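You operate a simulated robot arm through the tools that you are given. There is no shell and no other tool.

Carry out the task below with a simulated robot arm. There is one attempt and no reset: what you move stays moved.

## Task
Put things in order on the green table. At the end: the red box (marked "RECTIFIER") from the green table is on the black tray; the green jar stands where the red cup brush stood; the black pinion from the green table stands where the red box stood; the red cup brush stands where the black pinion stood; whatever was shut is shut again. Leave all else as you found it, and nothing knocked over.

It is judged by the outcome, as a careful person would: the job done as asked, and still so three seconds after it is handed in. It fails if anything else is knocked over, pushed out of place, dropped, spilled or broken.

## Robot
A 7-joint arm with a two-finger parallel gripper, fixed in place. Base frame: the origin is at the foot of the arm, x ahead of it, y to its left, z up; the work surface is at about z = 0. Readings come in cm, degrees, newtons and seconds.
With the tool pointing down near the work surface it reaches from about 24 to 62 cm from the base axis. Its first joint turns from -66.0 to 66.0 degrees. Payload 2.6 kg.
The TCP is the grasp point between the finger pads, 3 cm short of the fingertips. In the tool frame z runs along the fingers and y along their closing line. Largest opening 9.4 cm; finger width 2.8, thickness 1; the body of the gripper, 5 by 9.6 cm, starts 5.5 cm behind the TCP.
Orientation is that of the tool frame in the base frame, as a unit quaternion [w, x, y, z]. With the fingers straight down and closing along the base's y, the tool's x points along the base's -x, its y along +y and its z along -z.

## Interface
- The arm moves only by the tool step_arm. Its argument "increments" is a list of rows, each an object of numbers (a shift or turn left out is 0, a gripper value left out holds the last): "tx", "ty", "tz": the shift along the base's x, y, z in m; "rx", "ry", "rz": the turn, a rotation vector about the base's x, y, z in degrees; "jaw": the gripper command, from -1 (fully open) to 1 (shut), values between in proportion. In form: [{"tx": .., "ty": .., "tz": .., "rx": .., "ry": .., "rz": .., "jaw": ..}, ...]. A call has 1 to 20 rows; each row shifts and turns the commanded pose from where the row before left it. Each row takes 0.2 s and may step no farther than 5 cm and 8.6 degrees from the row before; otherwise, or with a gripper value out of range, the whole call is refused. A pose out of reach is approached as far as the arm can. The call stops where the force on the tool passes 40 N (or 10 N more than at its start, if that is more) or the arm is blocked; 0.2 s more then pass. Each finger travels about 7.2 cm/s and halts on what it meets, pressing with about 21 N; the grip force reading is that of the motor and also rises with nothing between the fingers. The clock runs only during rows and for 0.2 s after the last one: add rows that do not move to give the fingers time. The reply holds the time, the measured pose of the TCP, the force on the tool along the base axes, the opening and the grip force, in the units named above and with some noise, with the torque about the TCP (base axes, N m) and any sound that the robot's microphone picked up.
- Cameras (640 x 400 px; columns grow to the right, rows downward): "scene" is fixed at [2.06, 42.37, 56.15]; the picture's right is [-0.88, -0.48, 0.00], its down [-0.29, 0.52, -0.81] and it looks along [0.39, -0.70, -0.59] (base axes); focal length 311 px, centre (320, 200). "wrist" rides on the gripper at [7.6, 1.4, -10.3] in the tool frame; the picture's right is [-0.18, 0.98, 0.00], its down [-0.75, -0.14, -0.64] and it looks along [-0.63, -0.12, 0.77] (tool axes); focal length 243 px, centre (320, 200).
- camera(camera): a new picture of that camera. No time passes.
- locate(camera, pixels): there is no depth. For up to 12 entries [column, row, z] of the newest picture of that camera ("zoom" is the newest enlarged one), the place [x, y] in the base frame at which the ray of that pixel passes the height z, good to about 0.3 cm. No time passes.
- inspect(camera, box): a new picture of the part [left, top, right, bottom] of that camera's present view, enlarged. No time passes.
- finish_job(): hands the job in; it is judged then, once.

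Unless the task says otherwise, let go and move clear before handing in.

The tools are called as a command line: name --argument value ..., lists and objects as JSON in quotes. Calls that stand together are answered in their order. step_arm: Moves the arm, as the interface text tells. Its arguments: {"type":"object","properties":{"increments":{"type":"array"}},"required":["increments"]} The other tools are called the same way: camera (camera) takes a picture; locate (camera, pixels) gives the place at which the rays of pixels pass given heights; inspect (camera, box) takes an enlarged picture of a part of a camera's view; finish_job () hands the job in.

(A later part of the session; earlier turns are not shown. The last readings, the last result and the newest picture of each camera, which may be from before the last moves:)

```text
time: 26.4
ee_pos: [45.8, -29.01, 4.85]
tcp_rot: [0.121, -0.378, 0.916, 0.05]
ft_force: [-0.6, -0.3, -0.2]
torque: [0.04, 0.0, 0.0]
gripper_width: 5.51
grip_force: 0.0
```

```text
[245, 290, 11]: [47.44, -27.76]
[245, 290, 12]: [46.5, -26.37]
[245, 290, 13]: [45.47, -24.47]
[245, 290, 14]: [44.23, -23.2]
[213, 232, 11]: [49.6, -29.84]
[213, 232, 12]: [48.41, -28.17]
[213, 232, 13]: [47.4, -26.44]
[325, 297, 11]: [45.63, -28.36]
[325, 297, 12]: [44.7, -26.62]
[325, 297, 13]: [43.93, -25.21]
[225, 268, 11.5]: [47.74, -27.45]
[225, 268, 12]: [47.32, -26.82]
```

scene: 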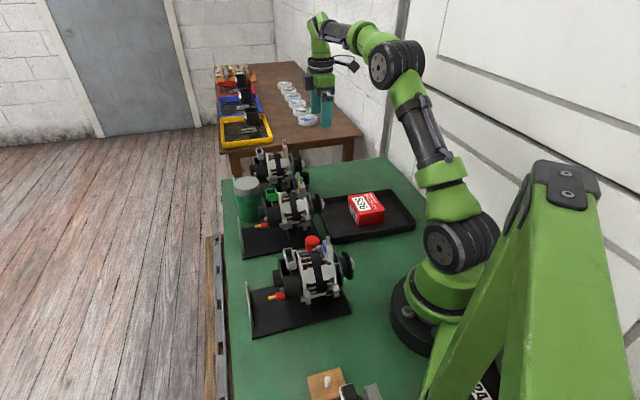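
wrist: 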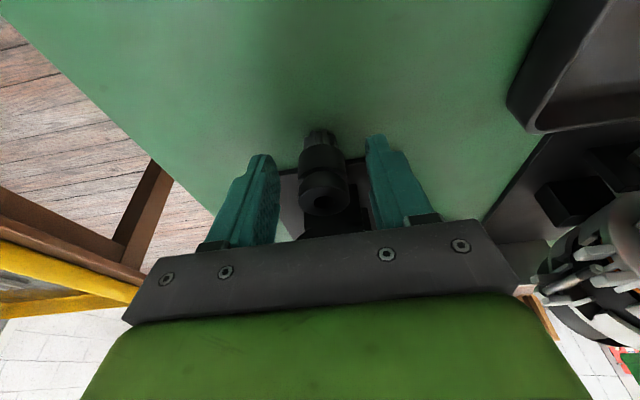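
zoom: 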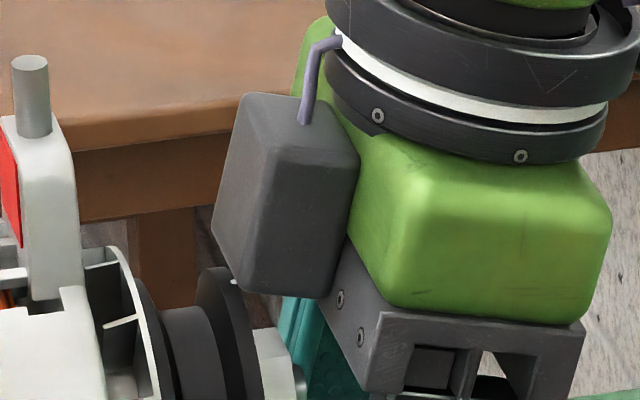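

The module's underside is at about z 11.9 and the pulley top at about 11.5, so I won't go further in. The pads already cover the pinion's centre line (0.8–1.3 cm ahead of the TCP), so I'll close here.

step_arm --increments '[{"jaw": 0.2}, {"jaw": 0.4}, {"jaw": 1}, {}, {}]'

camera --camera "wrist"

inspect --camera "scene" --box '[282, 145, 346, 185]'

```text
time: 27.6
ee_pos: [45.69, -29.26, 4.98]
tcp_rot: [0.12, -0.378, 0.917, 0.049]
ft_force: [0.2, -0.2, -0.1]
torque: [0.02, -0.05, -0.02]
gripper_width: 3.28
grip_force: 21.0
```

```text
taken
```

wrist: 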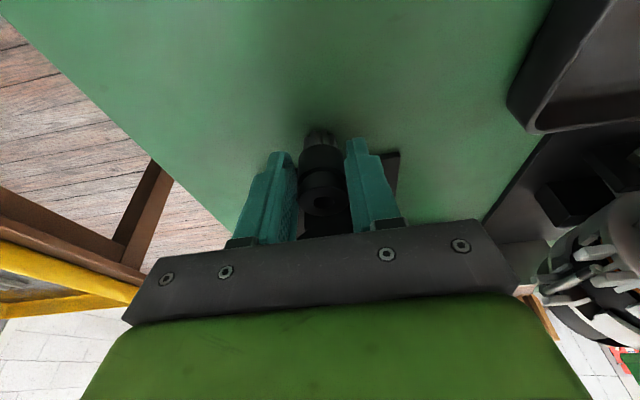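

```text
10.00 times, centred on (314, 165) of scene
```

zoom: 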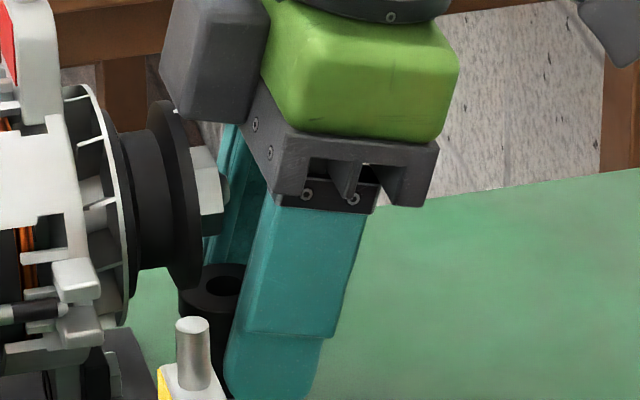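

The gripper holds the pinion at 3.28 cm and 21 N. I'll lift it 4 mm, back straight out away from the alternator, and then check it.

step_arm --increments '[{"tz": 0.004}, {"tx": -0.006, "ty": -0.006}, {"tx": -0.01, "ty": -0.01}, {"tx": -0.014, "ty": -0.014}, {"tx": -0.007, "ty": -0.007, "tz": 0.01}, {}, {}]'

camera --camera "wrist"

inspect --camera "scene" --box '[260, 130, 388, 210]'

```text
time: 29.2
ee_pos: [41.99, -32.87, 6.24]
tcp_rot: [0.12, -0.378, 0.917, 0.05]
ft_force: [0.4, 0.3, -1.6]
torque: [0.0, 0.02, 0.01]
gripper_width: 3.27
grip_force: 21.3
```

```text
taken
```

wrist: 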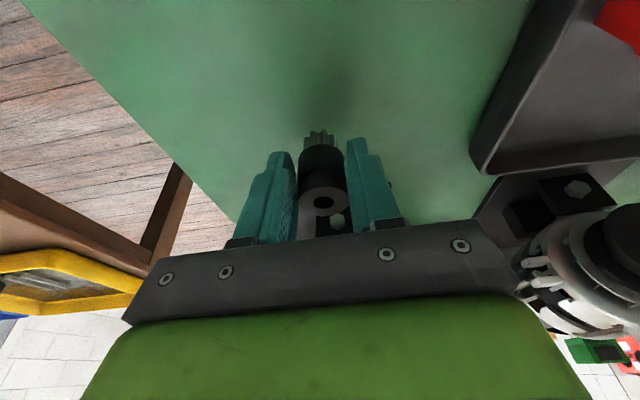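

```text
5.00 times, centred on (324, 170) of scene
```

zoom: 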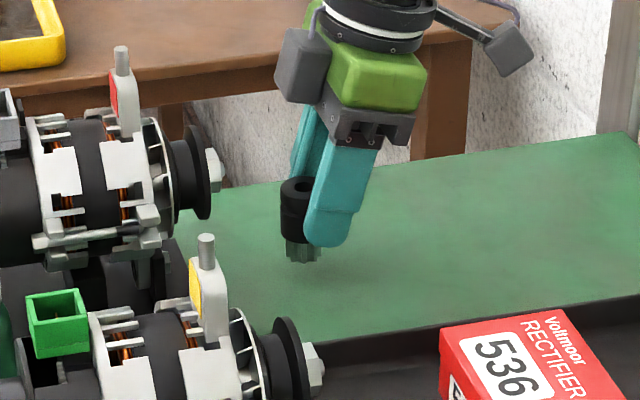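

The pinion is held upright and clear of the alternator. I'll measure where it hangs relative to the TCP so I can place it on the box's spot at (31.0,-43.85).

locate --camera "zoom" --pixels '[[298, 183, 6.6], [303, 256, 1.4], [298, 183, 6.4], [302, 258, 1.2]]'

inspect --camera "scene" --box '[300, 155, 348, 185]'

locate --camera "wrist" --pixels '[[322, 200, 6.6], [320, 131, 1.4]]'

```text
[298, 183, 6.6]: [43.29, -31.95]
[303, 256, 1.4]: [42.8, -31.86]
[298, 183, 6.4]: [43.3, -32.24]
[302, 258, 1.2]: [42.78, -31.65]
```

```text
13.33 times, centred on (324, 170) of scene
```

zoom: 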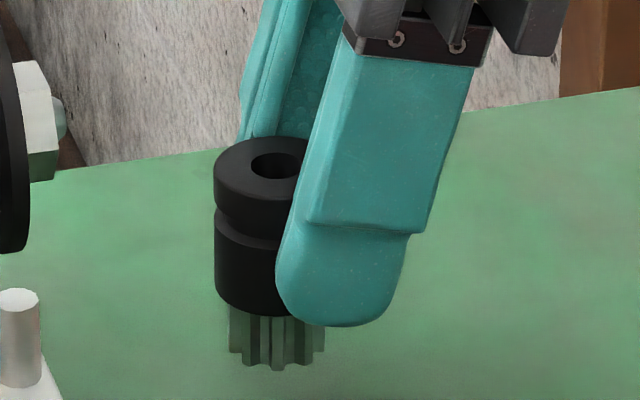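

```text
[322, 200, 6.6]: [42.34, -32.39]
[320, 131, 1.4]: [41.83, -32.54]
```

The pinion hangs about 1.0 cm ahead of the TCP along the tilt direction. I'll raise it, turn 70° back toward a comfortable wrist angle, and carry it to above the box's old spot.

step_arm --increments '[{"tz": 0.04}, {"tz": 0.04}, {"tx": -0.0149, "ty": -0.0131, "rz": -7.8}, {"tx": -0.0149, "ty": -0.0131, "rz": -7.8}, {"tx": -0.0149, "ty": -0.0131, "rz": -7.8}, {"tx": -0.0149, "ty": -0.0131, "rz": -7.8}, {"tx": -0.0149, "ty": -0.0131, "rz": -7.8}, {"tx": -0.0149, "ty": -0.0131, "rz": -7.8}, {"tx": -0.0149, "ty": -0.0131, "rz": -7.8}, {"tx": -0.0149, "ty": -0.0131, "rz": -7.8}, {"rz": -7.8}, {}, {}]'

camera --camera "wrist"

camera --camera "scene"

inspect --camera "scene" --box '[320, 100, 448, 180]'

```text
time: 32.0
ee_pos: [30.05, -43.4, 14.33]
tcp_rot: [0.128, 0.218, 0.967, -0.029]
ft_force: [0.1, -0.4, -1.9]
torque: [-0.01, 0.05, 0.05]
gripper_width: 3.26
grip_force: 20.6
```

```text
taken
```

wrist: 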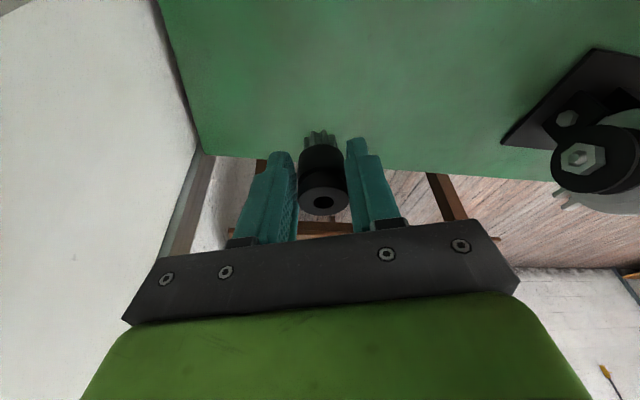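

```text
taken
```

scene: 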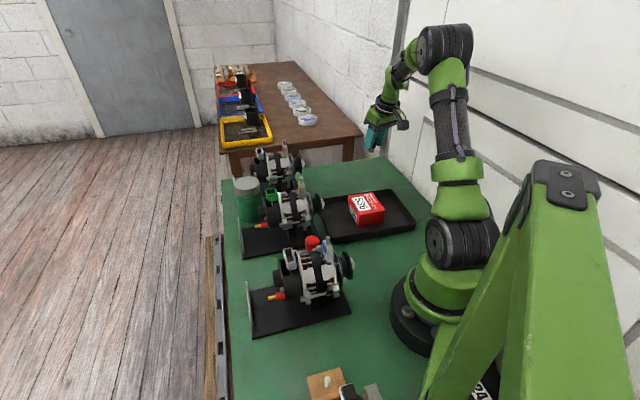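

```text
5.00 times, centred on (384, 140) of scene
```

zoom: 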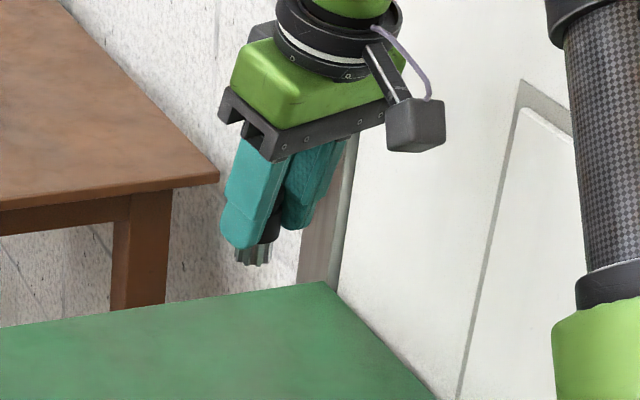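

The pinion is still held upright over the destination. I'll check its location with the gear bottom at zoom (253,262), which should be near z 9.4.

locate --camera "zoom" --pixels '[[253, 262, 9.4], [253, 262, 9.2]]'

locate --camera "wrist" --pixels '[[323, 201, 14.6], [321, 133, 9.4]]'

```text
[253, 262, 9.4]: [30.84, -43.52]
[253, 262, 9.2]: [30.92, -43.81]
```

```text
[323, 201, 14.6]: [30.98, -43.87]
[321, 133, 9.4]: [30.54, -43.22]
```

The pinion hangs at about (30.95,-43.8), right over the target. I'll lower it most of the way, then creep down to contact.

step_arm --increments '[{"tz": -0.03}, {"tz": -0.03}, {"tz": -0.025}, {}, {}]'

camera --camera "wrist"

inspect --camera "scene" --box '[335, 130, 431, 190]'

```text
time: 33.2
ee_pos: [30.26, -43.44, 5.73]
tcp_rot: [0.128, 0.217, 0.967, -0.028]
ft_force: [-0.3, 0.1, -1.4]
torque: [0.01, 0.01, 0.01]
gripper_width: 3.27
grip_force: 21.0
```

```text
taken
```

wrist: 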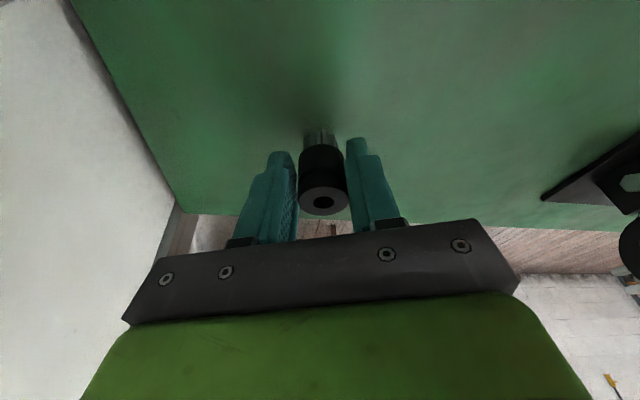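

```text
6.67 times, centred on (383, 160) of scene
```

zoom: 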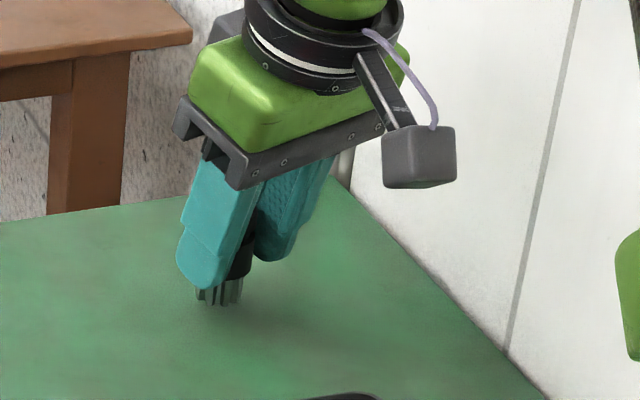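

The pinion is just above the table with free-hanging weight of -1.4 N. I'll creep down in 2–3 mm steps.

step_arm --increments '[{"tz": -0.003}, {"tz": -0.002}, {}]'

```text
time: 34.0
ee_pos: [30.22, -43.28, 5.21]
tcp_rot: [0.126, 0.217, 0.968, -0.027]
ft_force: [-0.1, 0.2, -0.7]
torque: [0.01, 0.04, 0.04]
gripper_width: 3.29
grip_force: 21.1
```

step_arm --increments '[{"tz": -0.002}, {}, {}]'

```text
time: 34.8
ee_pos: [30.19, -43.45, 5.07]
tcp_rot: [0.128, 0.218, 0.967, -0.028]
ft_force: [0.4, -0.5, -1.6]
torque: [0.0, 0.01, -0.03]
gripper_width: 3.26
grip_force: 21.4
```

step_arm --increments '[{"tz": -0.0015}, {}, {}]'

```text
time: 35.6
ee_pos: [30.16, -43.31, 4.96]
tcp_rot: [0.127, 0.218, 0.967, -0.028]
ft_force: [0.6, -0.5, -1.5]
torque: [-0.02, 0.02, 0.0]
gripper_width: 3.28
grip_force: 20.6
```

step_arm --increments '[{"tz": -0.0015}, {}, {}]'

```text
time: 36.4
ee_pos: [30.16, -43.4, 4.96]
tcp_rot: [0.128, 0.217, 0.967, -0.029]
ft_force: [0.2, 3.7, 11.1]
torque: [0.04, 0.05, 0.02]
gripper_width: 3.28
grip_force: 20.6
```

Contact reads +11 N, so the pinion is standing on the table. I'll relieve the press slightly, open the fingers, and back out.

step_arm --increments '[{"tz": 0.001}, {}, {"jaw": 0.1}, {"jaw": -0.2}, {}, {}]'

camera --camera "wrist"

```text
time: 37.8
ee_pos: [30.11, -43.27, 4.82]
tcp_rot: [0.127, 0.218, 0.967, -0.029]
ft_force: [0.6, -0.7, 0.1]
torque: [-0.01, -0.03, 0.0]
gripper_width: 5.62
grip_force: 0.1
```

```text
taken
```

wrist: 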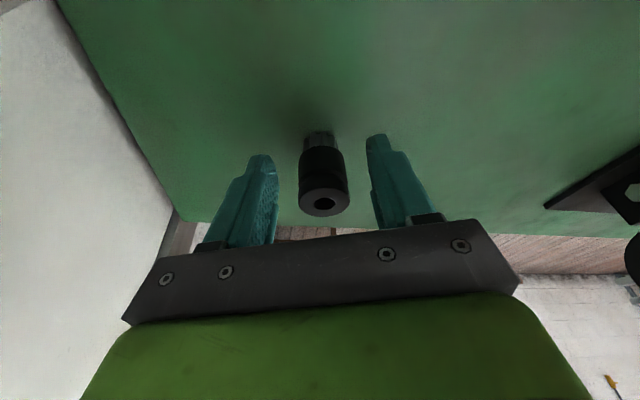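

The pinion stands freely at (323,175) between the open fingers. I'll lift straight up clear of it and untilt.

step_arm --increments '[{"tz": 0.01}, {"tz": 0.03}, {"tz": 0.04}, {"tz": 0.05}, {"tz": 0.05}, {}, {}]'

camera --camera "wrist"

inspect --camera "scene" --box '[310, 140, 438, 220]'

```text
time: 39.4
ee_pos: [30.3, -43.43, 22.94]
tcp_rot: [0.127, 0.218, 0.967, -0.029]
ft_force: [-0.1, 0.5, 0.3]
torque: [0.02, 0.0, 0.01]
gripper_width: 5.64
grip_force: 0.1
```

```text
taken
```

wrist: 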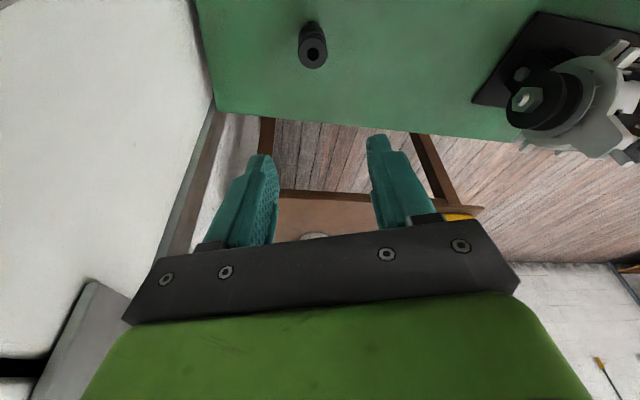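

```text
5.00 times, centred on (374, 180) of scene
```

zoom: 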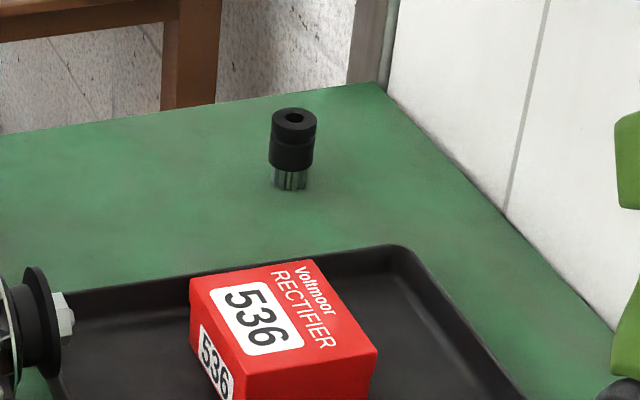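

The pinion stands upright on the box's old spot. I'll straighten the tool and move to look at the cup brush near (28.4,-1.5).

locate --camera "zoom" --pixels '[[291, 184, 0], [295, 117, 5.2]]'

step_arm --increments '[{"rx": 3.17, "ry": 6.8}, {"rx": 3.17, "ry": 6.8}, {"ty": 0.04, "tx": -0.008, "tz": 0.01, "rz": 8}, {"ty": 0.04, "tx": -0.008, "tz": 0.01, "rz": 8}, {"ty": 0.04, "tx": -0.008, "tz": 0.01, "rz": 8}, {"ty": 0.04, "tx": -0.008}, {"ty": 0.04, "tx": -0.008}, {"ty": 0.04, "tx": -0.008}, {"ty": 0.04, "tx": -0.008}, {"ty": 0.04, "tx": -0.008}, {"ty": 0.04}, {}, {}]'

camera --camera "wrist"

camera --camera "scene"

```text
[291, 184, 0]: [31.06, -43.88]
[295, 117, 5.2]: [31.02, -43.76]
```

```text
time: 42.2
ee_pos: [23.73, -7.36, 26.03]
tcp_rot: [0.0, 0.012, 1.0, -0.001]
ft_force: [-0.2, -0.4, -0.9]
torque: [-0.01, 0.01, -0.04]
gripper_width: 5.61
grip_force: 0.0
```

```text
taken
```

wrist: 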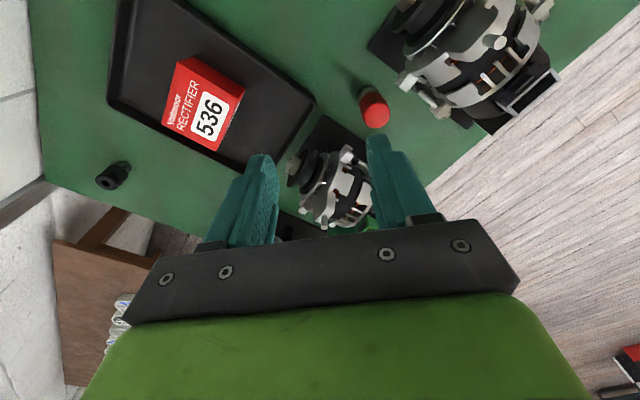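

```text
taken
```

scene: 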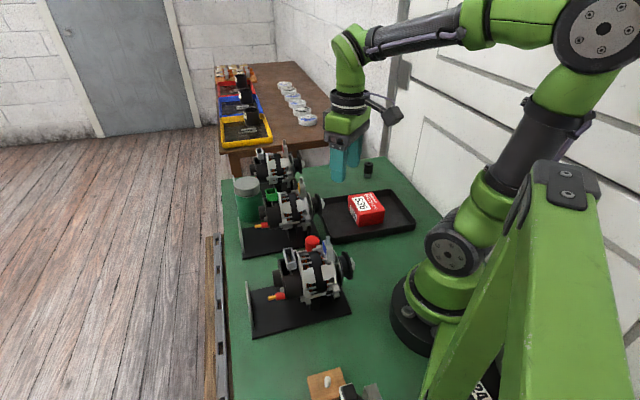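

The pinion's placement measures (31.0,-43.8), which is on target. The brush shows at wrist (374,108); I'll enlarge it along with its neighbours.

inspect --camera "wrist" --box '[300, 50, 460, 150]'

inspect --camera "scene" --box '[264, 215, 360, 275]'

locate --camera "wrist" --pixels '[[375, 117, 7], [375, 117, 7.5], [362, 91, 0], [368, 45, 0], [470, 127, 0], [323, 115, 0], [440, 110, 6], [440, 110, 10], [350, 150, 10], [408, 80, 8]]'

```text
4.00 times, centred on (380, 100) of wrist
```

zoom: 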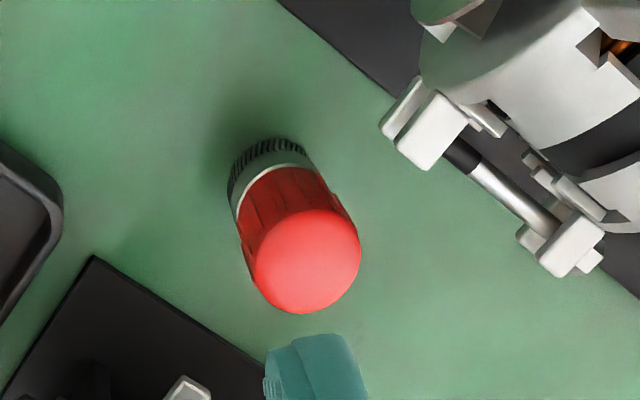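

```text
6.67 times, centred on (312, 245) of scene
```

zoom: 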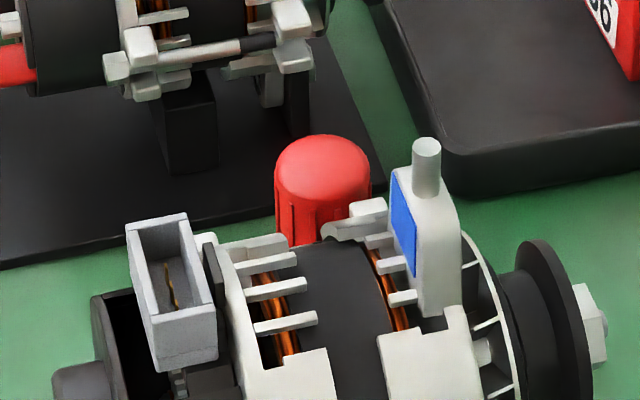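

```text
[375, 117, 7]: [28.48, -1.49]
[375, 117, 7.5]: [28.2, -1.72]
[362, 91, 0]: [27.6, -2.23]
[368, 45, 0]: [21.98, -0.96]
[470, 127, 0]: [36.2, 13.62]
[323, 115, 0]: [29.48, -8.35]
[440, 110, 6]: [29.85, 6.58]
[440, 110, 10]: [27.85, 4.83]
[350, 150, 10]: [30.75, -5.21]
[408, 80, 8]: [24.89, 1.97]
```

The brush is about 3.3 cm wide, with its red cap on a bristle cup, standing in a roughly 10 cm channel between alternators 1 and 2. Closing across the channel keeps the camera and module along the open channel, so I'll turn +45° and look again from closer.

step_arm --increments '[{"rz": 7.7}, {"rz": 7.7}, {"rz": 7.7}, {"rz": 7.7}, {"rz": 7.7}, {"rz": 7.7, "tx": 0.023, "ty": 0.033}, {"tz": -0.03}, {"tz": -0.03}, {}, {}]'

camera --camera "wrist"

inspect --camera "wrist" --box '[220, 50, 444, 190]'

camera --camera "scene"

```text
time: 44.4
ee_pos: [26.06, -3.88, 19.89]
tcp_rot: [0.001, -0.382, 0.924, 0.0]
ft_force: [1.2, -0.5, 0.5]
torque: [0.03, 0.01, -0.04]
gripper_width: 5.62
grip_force: 0.1
```

```text
taken
```

wrist: 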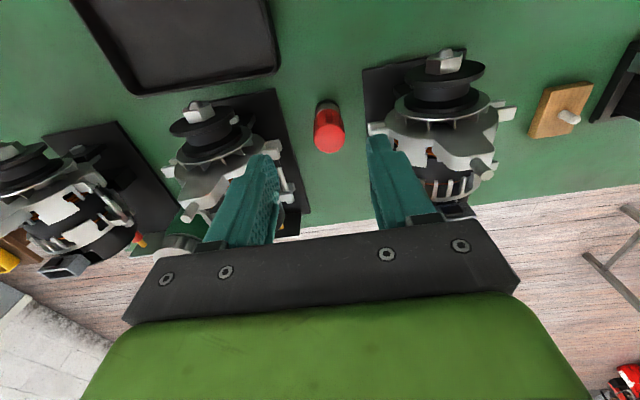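

```text
2.86 times, centred on (332, 120) of wrist
```

zoom: 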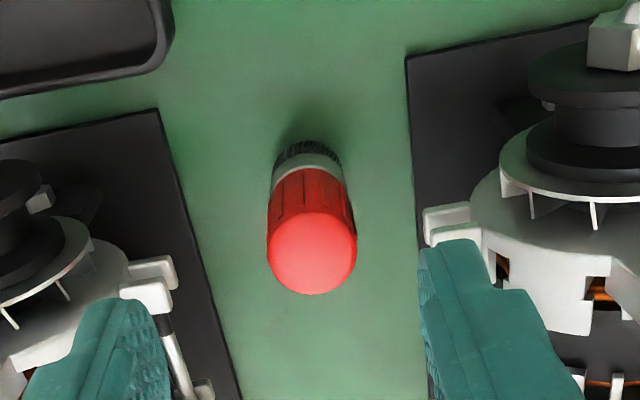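

```text
taken
```

scene: 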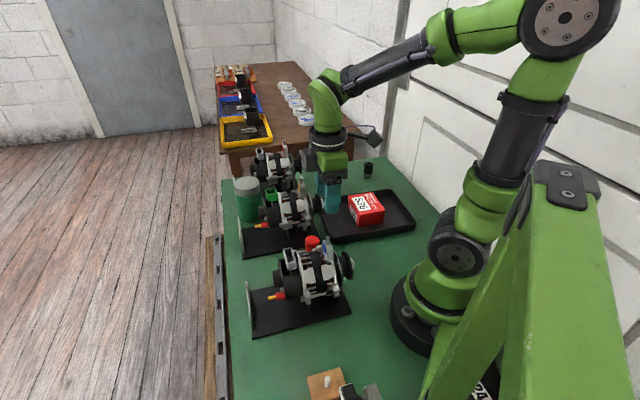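

This view looks straight down the channel: the brush is at (328,128), alternator 1's nearest ear at about (375,128) and alternator 2's ear at about (273,143). I'll triangulate those ears and the brush.

locate --camera "wrist" --pixels '[[372, 127, 4], [372, 127, 6], [372, 127, 8], [372, 127, 10], [274, 150, 4], [274, 150, 6], [274, 150, 8], [274, 150, 10], [329, 139, 7], [329, 139, 7.5], [327, 104, 0]]'

locate --camera "scene" --pixels '[[311.8, 238.5, 7], [311.8, 238.5, 7.3], [311.8, 238.5, 7.6]]'

```text
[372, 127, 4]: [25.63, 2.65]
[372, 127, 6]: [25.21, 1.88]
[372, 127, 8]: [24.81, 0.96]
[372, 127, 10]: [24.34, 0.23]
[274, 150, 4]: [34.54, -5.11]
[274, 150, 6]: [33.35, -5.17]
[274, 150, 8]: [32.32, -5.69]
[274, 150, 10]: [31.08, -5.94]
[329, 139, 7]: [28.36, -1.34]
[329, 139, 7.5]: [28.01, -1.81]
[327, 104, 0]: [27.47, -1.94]
```

```text
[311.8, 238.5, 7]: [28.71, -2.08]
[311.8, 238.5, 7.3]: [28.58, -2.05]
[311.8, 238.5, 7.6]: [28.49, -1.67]
```

The brush centre is about (28.4,-1.65) with top near z 7.3, and both ears are low (z 5–6) and at least 4.9 cm away across the channel. I'll tilt 20° toward the open side, since the same clearance is needed when placing at the pinion's spot, and position above the brush.

step_arm --increments '[{"tx": 0.007, "ty": 0.006, "rx": 4.714, "ry": -4.714}, {"tx": 0.007, "ty": 0.006, "rx": 4.714, "ry": -4.714}, {"tx": 0.006, "ty": 0.007, "rx": 4.714, "ry": -4.714}, {"tz": -0.03}, {"tz": -0.02}, {}, {}]'

camera --camera "wrist"

inspect --camera "wrist" --box '[240, 100, 400, 200]'

inspect --camera "scene" --box '[250, 170, 378, 250]'

```text
time: 46.0
ee_pos: [28.07, -2.08, 14.99]
tcp_rot: [0.161, -0.376, 0.91, 0.066]
ft_force: [0.4, -0.5, -0.7]
torque: [-0.01, -0.04, 0.02]
gripper_width: 5.65
grip_force: 0.0
```

```text
taken
```

wrist: 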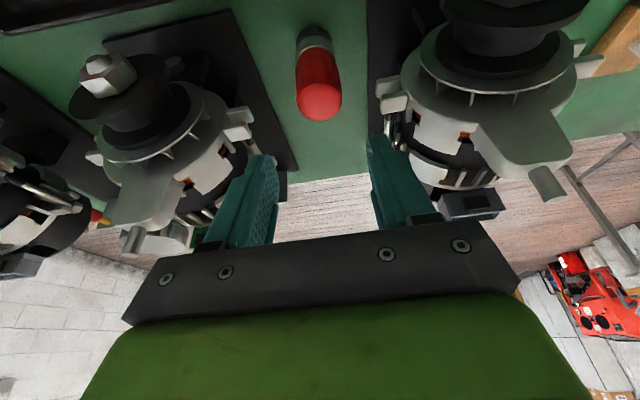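

```text
4.00 times, centred on (320, 150) of wrist
```

zoom: 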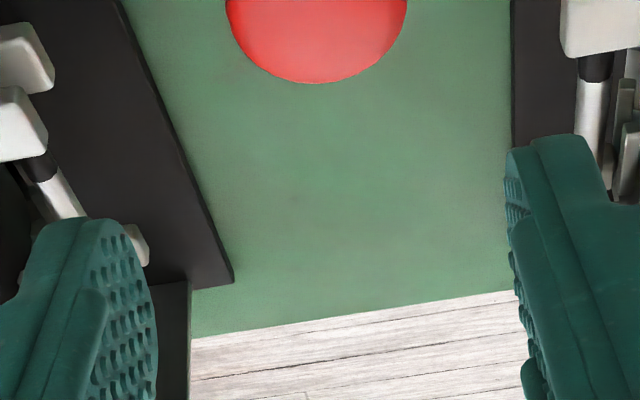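

```text
5.00 times, centred on (314, 210) of scene
```

zoom: 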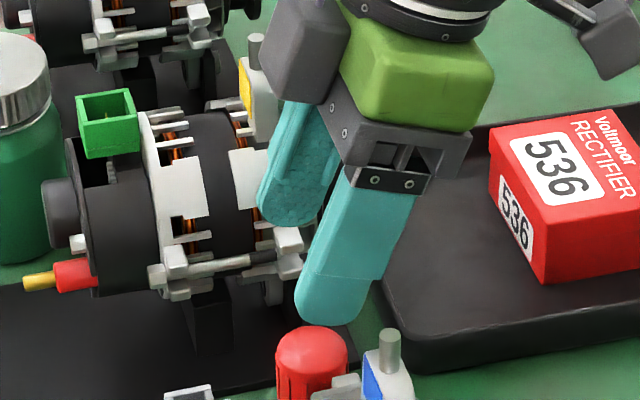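

The brush's red top is centred near wrist (318,100) between the fingers. I'll recheck its location and the neighbouring ears in this tilted view.

locate --camera "wrist" --pixels '[[318, 101, 7.3], [298, 101, 7.3], [341, 100, 7.3], [313, 30, 0], [252, 113, 6], [384, 85, 5]]'

inspect --camera "wrist" --box '[240, 20, 400, 120]'

```text
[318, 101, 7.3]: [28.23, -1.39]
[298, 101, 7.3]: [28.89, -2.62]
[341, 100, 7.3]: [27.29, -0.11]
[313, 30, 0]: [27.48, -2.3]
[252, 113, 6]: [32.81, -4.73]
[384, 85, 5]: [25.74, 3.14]
```

```text
4.00 times, centred on (320, 70) of wrist
```

zoom: 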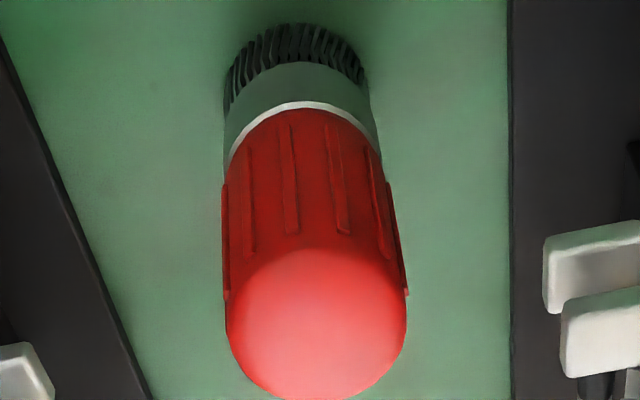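

The brush centre refines to about (28.3,-1.45). I'll shift 0.28 cm in y and come down around it to z about 7.5 first.

step_arm --increments '[{"ty": 0.0028}, {"tz": -0.025}, {"tz": -0.025}, {"tz": -0.025}, {}, {}]'

camera --camera "wrist"

inspect --camera "scene" --box '[250, 190, 378, 270]'

```text
time: 47.4
ee_pos: [27.94, -1.99, 7.54]
tcp_rot: [0.161, -0.375, 0.91, 0.066]
ft_force: [-0.2, -0.1, -0.3]
torque: [0.02, -0.02, 0.0]
gripper_width: 5.65
grip_force: 0.1
```

```text
taken
```

wrist: 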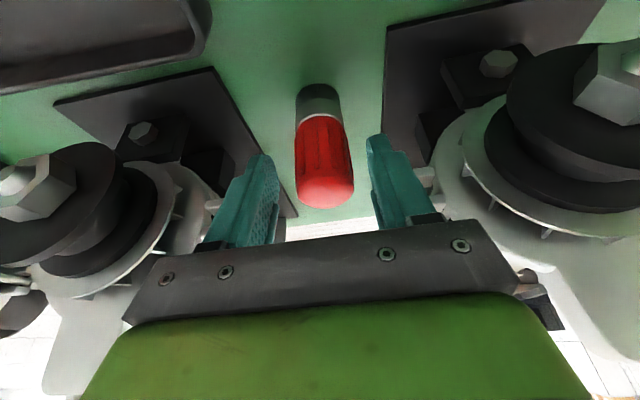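

```text
5.00 times, centred on (314, 230) of scene
```

zoom: 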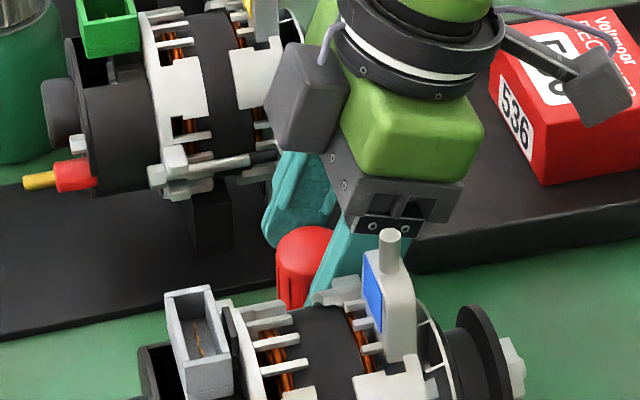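

The brush is centred between the fingers at column 325. I'll narrow the opening a little to gain room beside the ears and descend to z about 5.2.

step_arm --increments '[{"jaw": -0.02}, {}, {"tz": -0.012}, {"tz": -0.011}, {}, {}]'

camera --camera "wrist"

```text
time: 48.8
ee_pos: [28.16, -1.94, 5.2]
tcp_rot: [0.16, -0.375, 0.911, 0.066]
ft_force: [-0.3, 0.6, 0.3]
torque: [0.01, 0.0, 0.0]
gripper_width: 4.8
grip_force: 0.1
```

```text
taken
```

wrist: 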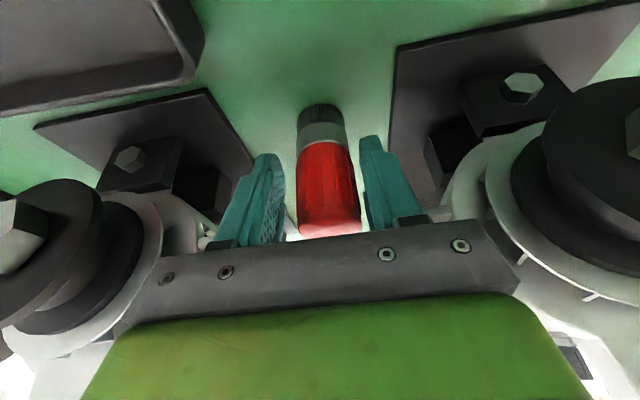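

The brush is well inside the fingers with no contact. I'll close on it.

step_arm --increments '[{"jaw": 0.2}, {"jaw": 1}, {}, {}, {}]'

camera --camera "wrist"

```text
time: 50.0
ee_pos: [28.23, -1.95, 5.26]
tcp_rot: [0.161, -0.376, 0.91, 0.067]
ft_force: [0.1, -0.7, 1.3]
torque: [0.03, -0.01, 0.02]
gripper_width: 3.51
grip_force: 21.2
```

```text
taken
```

wrist: 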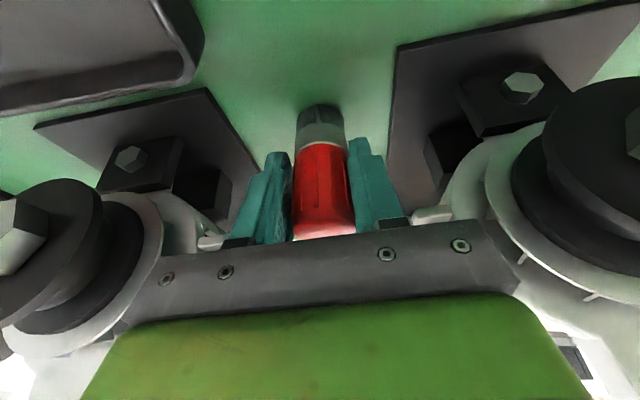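

The grip is firm at 3.51 cm and 21 N, with the TCP at z 5.2 for the table-contact height. I'll lift straight up and check.

step_arm --increments '[{"tz": 0.005}, {"tz": 0.02}, {"tz": 0.03}, {"tz": 0.03}, {}, {}]'

camera --camera "wrist"

inspect --camera "scene" --box '[250, 180, 378, 260]'

```text
time: 51.4
ee_pos: [28.12, -1.84, 13.56]
tcp_rot: [0.16, -0.376, 0.91, 0.066]
ft_force: [0.6, 0.8, -0.7]
torque: [-0.03, -0.03, 0.04]
gripper_width: 3.52
grip_force: 21.1
```

```text
taken
```

wrist: 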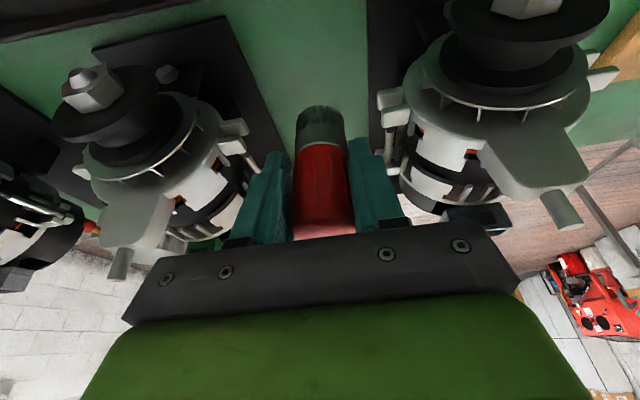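

```text
5.00 times, centred on (314, 220) of scene
```

zoom: 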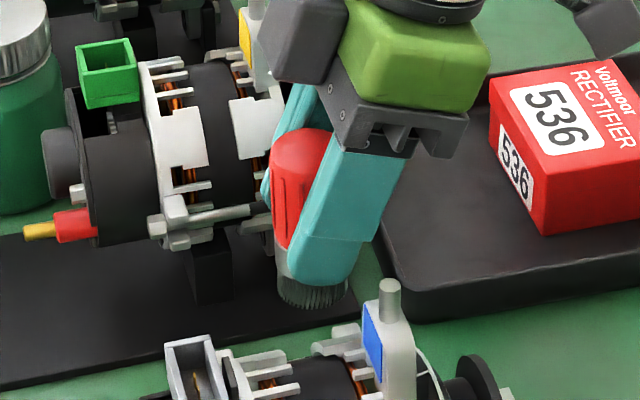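

The brush came up upright, with its bristles visible at zoom (312,298). I'll measure its offset from the TCP, then raise it high enough to clear everything.

locate --camera "zoom" --pixels '[[312, 294, 8.4], [302, 145, 15.5]]'

step_arm --increments '[{"tz": 0.04}, {"tz": 0.04}, {"tz": 0.03}, {}, {}]'

camera --camera "wrist"

```text
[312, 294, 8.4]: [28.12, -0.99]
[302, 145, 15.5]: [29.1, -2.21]
```

```text
time: 52.6
ee_pos: [27.98, -2.01, 24.23]
tcp_rot: [0.161, -0.375, 0.911, 0.066]
ft_force: [-0.7, -0.2, -0.3]
torque: [0.01, 0.02, 0.01]
gripper_width: 3.53
grip_force: 21.3
```

```text
taken
```

wrist: 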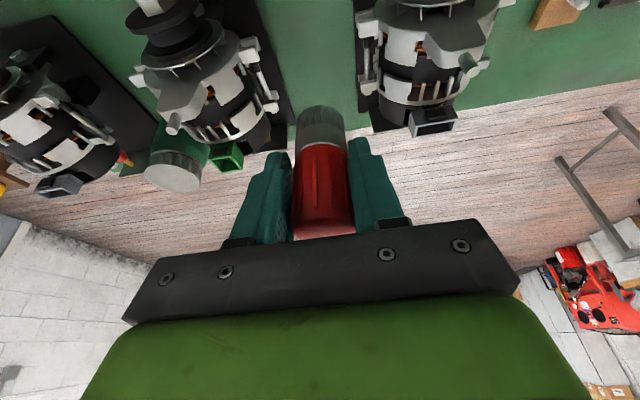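

The brush hangs about 0.55 cm ahead of the TCP. From the earlier grip data the pinion stood at about (46.5,-28.4), and because the wider, taller brush must clear the pulley and nut I'll stand it about 0.8 cm outward. First I'll carry it high to the open side of that spot.

step_arm --increments '[{"tx": 0.0144, "ty": -0.0305}, {"tx": 0.0144, "ty": -0.0305}, {"tx": 0.0144, "ty": -0.0305}, {"tx": 0.0144, "ty": -0.0305}, {"tx": 0.0144, "ty": -0.0305}, {"tx": 0.0144, "ty": -0.0305}, {"tx": 0.0144, "ty": -0.0305}, {"tx": 0.0144, "ty": -0.0305}, {"tx": 0.0144, "ty": -0.0305}, {"tx": 0.0144, "ty": -0.0305}, {}, {}]'

camera --camera "wrist"

camera --camera "scene"

```text
time: 55.2
ee_pos: [42.54, -32.33, 24.62]
tcp_rot: [0.161, -0.375, 0.91, 0.067]
ft_force: [-0.1, -0.1, -0.1]
torque: [0.01, -0.01, -0.03]
gripper_width: 3.51
grip_force: 21.4
```

```text
taken
```

wrist: 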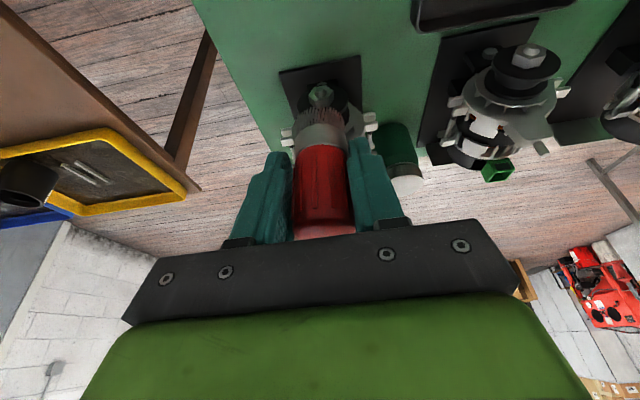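

```text
taken
```

scene: 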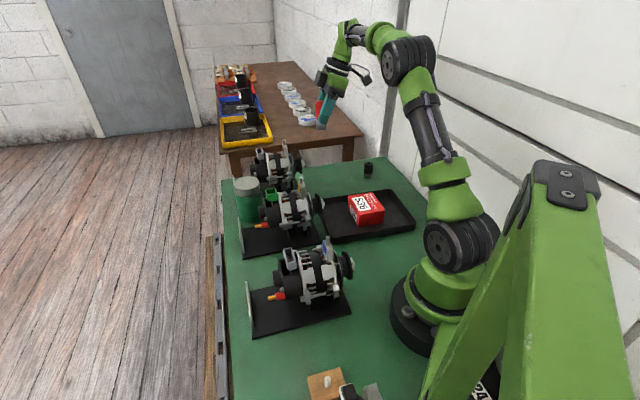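

The brush is over the open area next to alternator 3, still firmly held. I'll descend to about z 7 and look.

step_arm --increments '[{"tz": -0.035}, {"tz": -0.035}, {"tz": -0.035}, {"tz": -0.035}, {"tz": -0.03}, {}, {}]'

camera --camera "wrist"

inspect --camera "scene" --box '[260, 130, 388, 210]'

```text
time: 56.8
ee_pos: [42.33, -32.35, 7.6]
tcp_rot: [0.161, -0.376, 0.91, 0.066]
ft_force: [0.4, 0.1, -0.3]
torque: [0.03, 0.02, 0.03]
gripper_width: 3.5
grip_force: 20.8
```

```text
taken
```

wrist: 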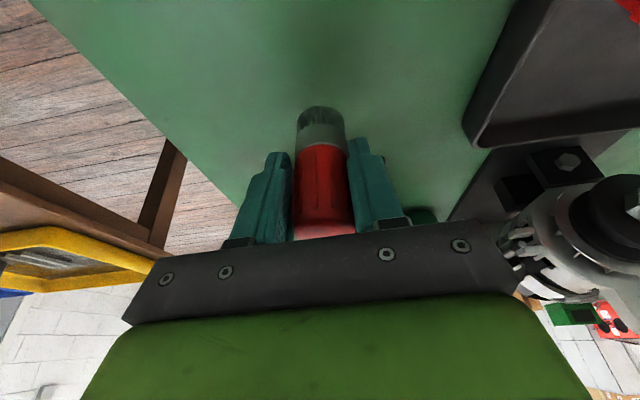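

```text
5.00 times, centred on (324, 170) of scene
```

zoom: 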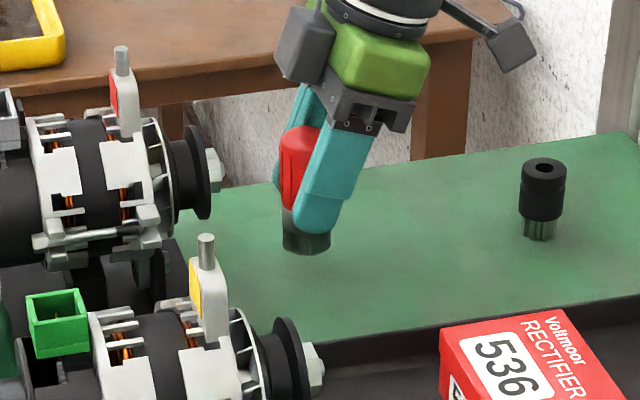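

The brush is low on the open side. I'll measure its bottom at zoom (306,246) with its height around 2.4 to set the final approach precisely.

locate --camera "zoom" --pixels '[[306, 244, 2.4], [300, 138, 9.5], [216, 168, 8.6], [193, 218, 5.7], [193, 130, 11.5]]'

step_arm --increments '[{"tz": -0.01}, {"tz": -0.008}, {}, {}]'

```text
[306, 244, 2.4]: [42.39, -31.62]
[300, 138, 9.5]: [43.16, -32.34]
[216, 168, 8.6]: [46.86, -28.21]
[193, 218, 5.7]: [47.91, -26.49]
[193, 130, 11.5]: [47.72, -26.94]
```

```text
time: 57.8
ee_pos: [42.41, -32.27, 5.82]
tcp_rot: [0.16, -0.376, 0.91, 0.066]
ft_force: [0.8, 0.3, -1.4]
torque: [0.02, -0.02, -0.01]
gripper_width: 3.48
grip_force: 20.5
```

The nut tip measures (46.9,-28.2) at z 8.6, so I'll stop the brush centre about 1 cm short of the pinion's exact spot to clear it. I'll lower slightly and slide in with the bristles just above the table.

step_arm --increments '[{"tz": -0.0035}, {"tx": 0.008, "ty": 0.0075}, {"tx": 0.008, "ty": 0.0075}, {"tx": 0.007, "ty": 0.0065}, {}, {}]'

inspect --camera "scene" --box '[270, 140, 350, 190]'

camera --camera "wrist"

```text
time: 59.2
ee_pos: [44.64, -30.18, 5.48]
tcp_rot: [0.161, -0.375, 0.91, 0.066]
ft_force: [0.0, -1.1, -2.1]
torque: [0.01, -0.01, -0.01]
gripper_width: 3.5
grip_force: 21.3
```

```text
8.00 times, centred on (310, 165) of scene
```

zoom: 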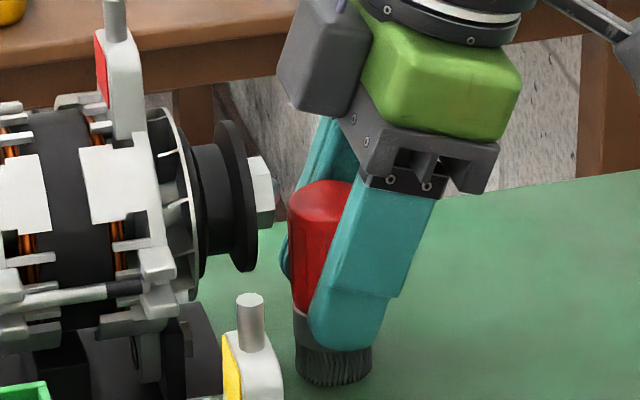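

```text
taken
```

wrist: 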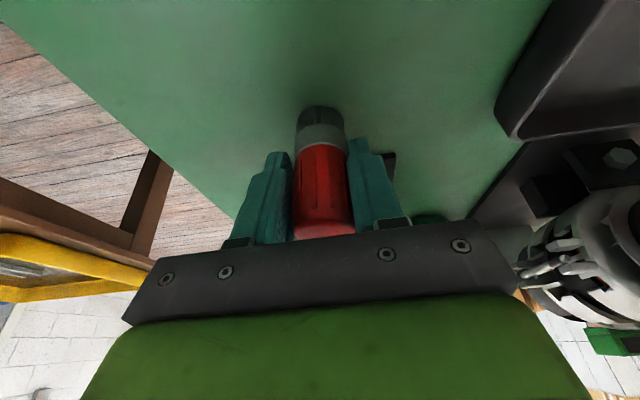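

There's a visible gap between the brush (left edge x≈288) and the nut (right edge x≈275), and the nut is higher than the brush's rounded edge. I'll advance in two small steps and check.

step_arm --increments '[{"tx": 0.004, "ty": 0.0035}, {"tx": 0.003, "ty": 0.003}, {}, {}]'

inspect --camera "scene" --box '[270, 140, 350, 190]'

```text
time: 60.2
ee_pos: [45.44, -29.57, 5.39]
tcp_rot: [0.16, -0.376, 0.91, 0.066]
ft_force: [-0.3, -0.3, -1.7]
torque: [0.03, -0.01, -0.04]
gripper_width: 3.5
grip_force: 20.8
```

```text
8.00 times, centred on (310, 165) of scene
```

zoom: 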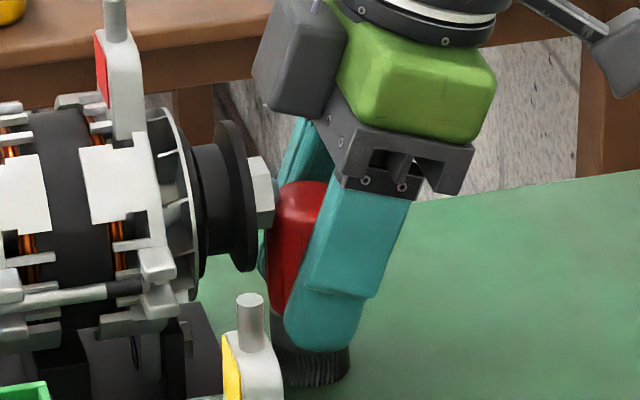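

The force is normal (about -1.7 N) and there is no contact with the nut. The brush is about 1 cm from the pinion's exact spot, so I'll lower it here to the table.

step_arm --increments '[{"tz": -0.0015}, {}, {}]'

```text
time: 61.0
ee_pos: [45.49, -29.56, 5.35]
tcp_rot: [0.16, -0.375, 0.911, 0.066]
ft_force: [-0.1, -0.5, -0.7]
torque: [0.01, -0.02, -0.01]
gripper_width: 3.52
grip_force: 21.0
```

step_arm --increments '[{"tz": -0.0015}, {}, {}]'

```text
time: 61.8
ee_pos: [45.57, -29.57, 5.19]
tcp_rot: [0.162, -0.376, 0.91, 0.066]
ft_force: [-1.1, -0.4, 7.6]
torque: [-0.05, 0.02, -0.01]
gripper_width: 3.48
grip_force: 20.8
```

Contact reads +7.6 N, so the brush is standing. I'll ease off slightly, open to about 5.5 cm, and check that it stands.

step_arm --increments '[{"tz": 0.0007}, {"jaw": 0.1}, {"jaw": -0.17}, {}, {}]'

camera --camera "wrist"

inspect --camera "scene" --box '[270, 140, 350, 190]'

```text
time: 63.0
ee_pos: [45.55, -29.63, 5.27]
tcp_rot: [0.161, -0.376, 0.91, 0.065]
ft_force: [0.0, -0.3, -1.0]
torque: [-0.02, 0.02, 0.0]
gripper_width: 5.51
grip_force: 0.0
```

```text
taken
```

wrist: 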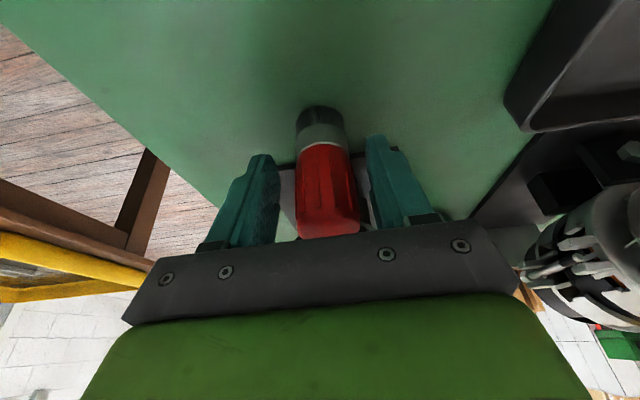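

```text
8.00 times, centred on (310, 165) of scene
```

zoom: 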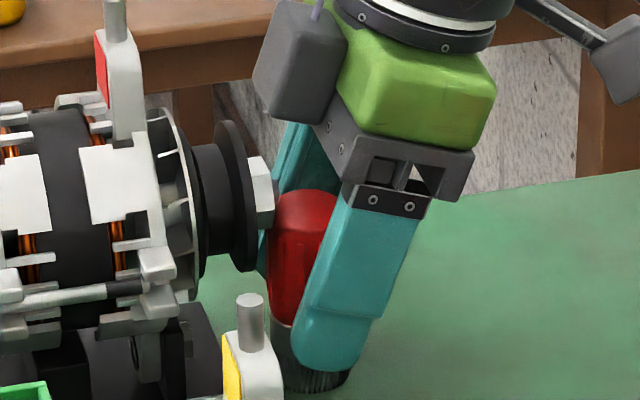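

The brush stands on its own between the open fingers. I'll back straight out along the open side, then rise.

step_arm --increments '[{"tx": -0.008, "ty": -0.008}, {"tx": -0.012, "ty": -0.012}, {"tx": -0.015, "ty": -0.015}, {"tx": -0.01, "ty": -0.01}, {"tz": 0.04}, {"tz": 0.05}, {"tz": 0.05}, {"tz": 0.05}, {}, {}]'

camera --camera "wrist"

camera --camera "scene"

inspect --camera "scene" --box '[230, 130, 358, 210]'

```text
time: 65.2
ee_pos: [40.75, -34.1, 24.23]
tcp_rot: [0.161, -0.376, 0.91, 0.067]
ft_force: [-0.1, 0.4, 0.4]
torque: [0.01, 0.0, 0.0]
gripper_width: 5.5
grip_force: 0.0
```

```text
taken
```

wrist: 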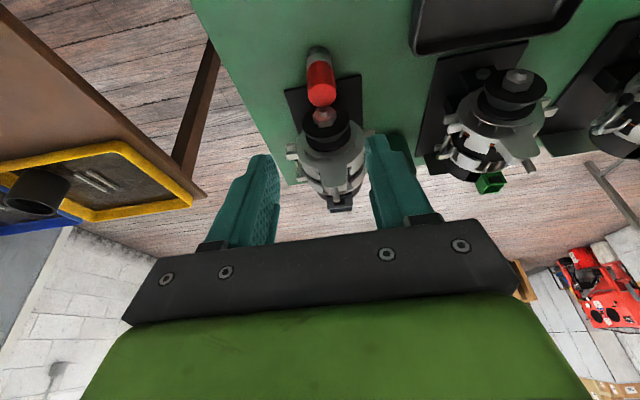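

```text
taken
```

scene: 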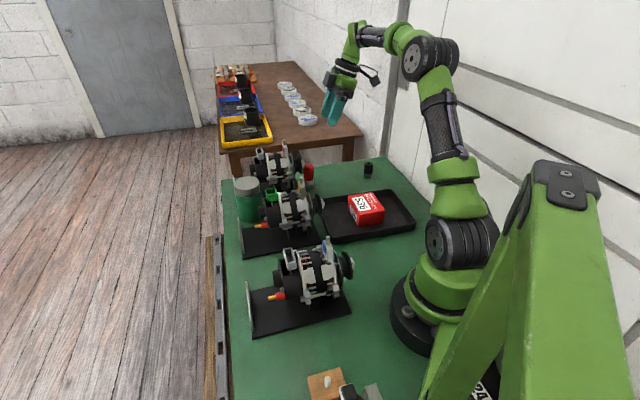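

```text
5.00 times, centred on (294, 170) of scene
```

zoom: 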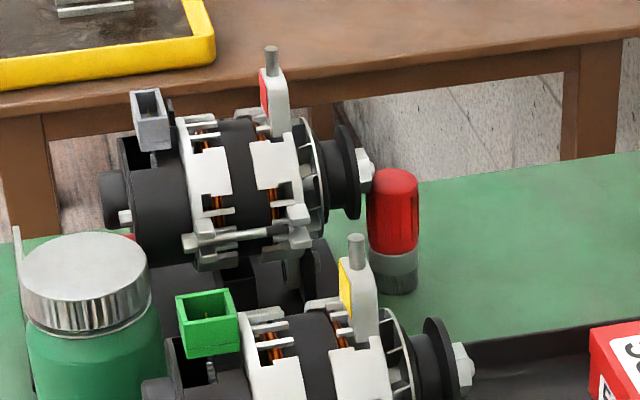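

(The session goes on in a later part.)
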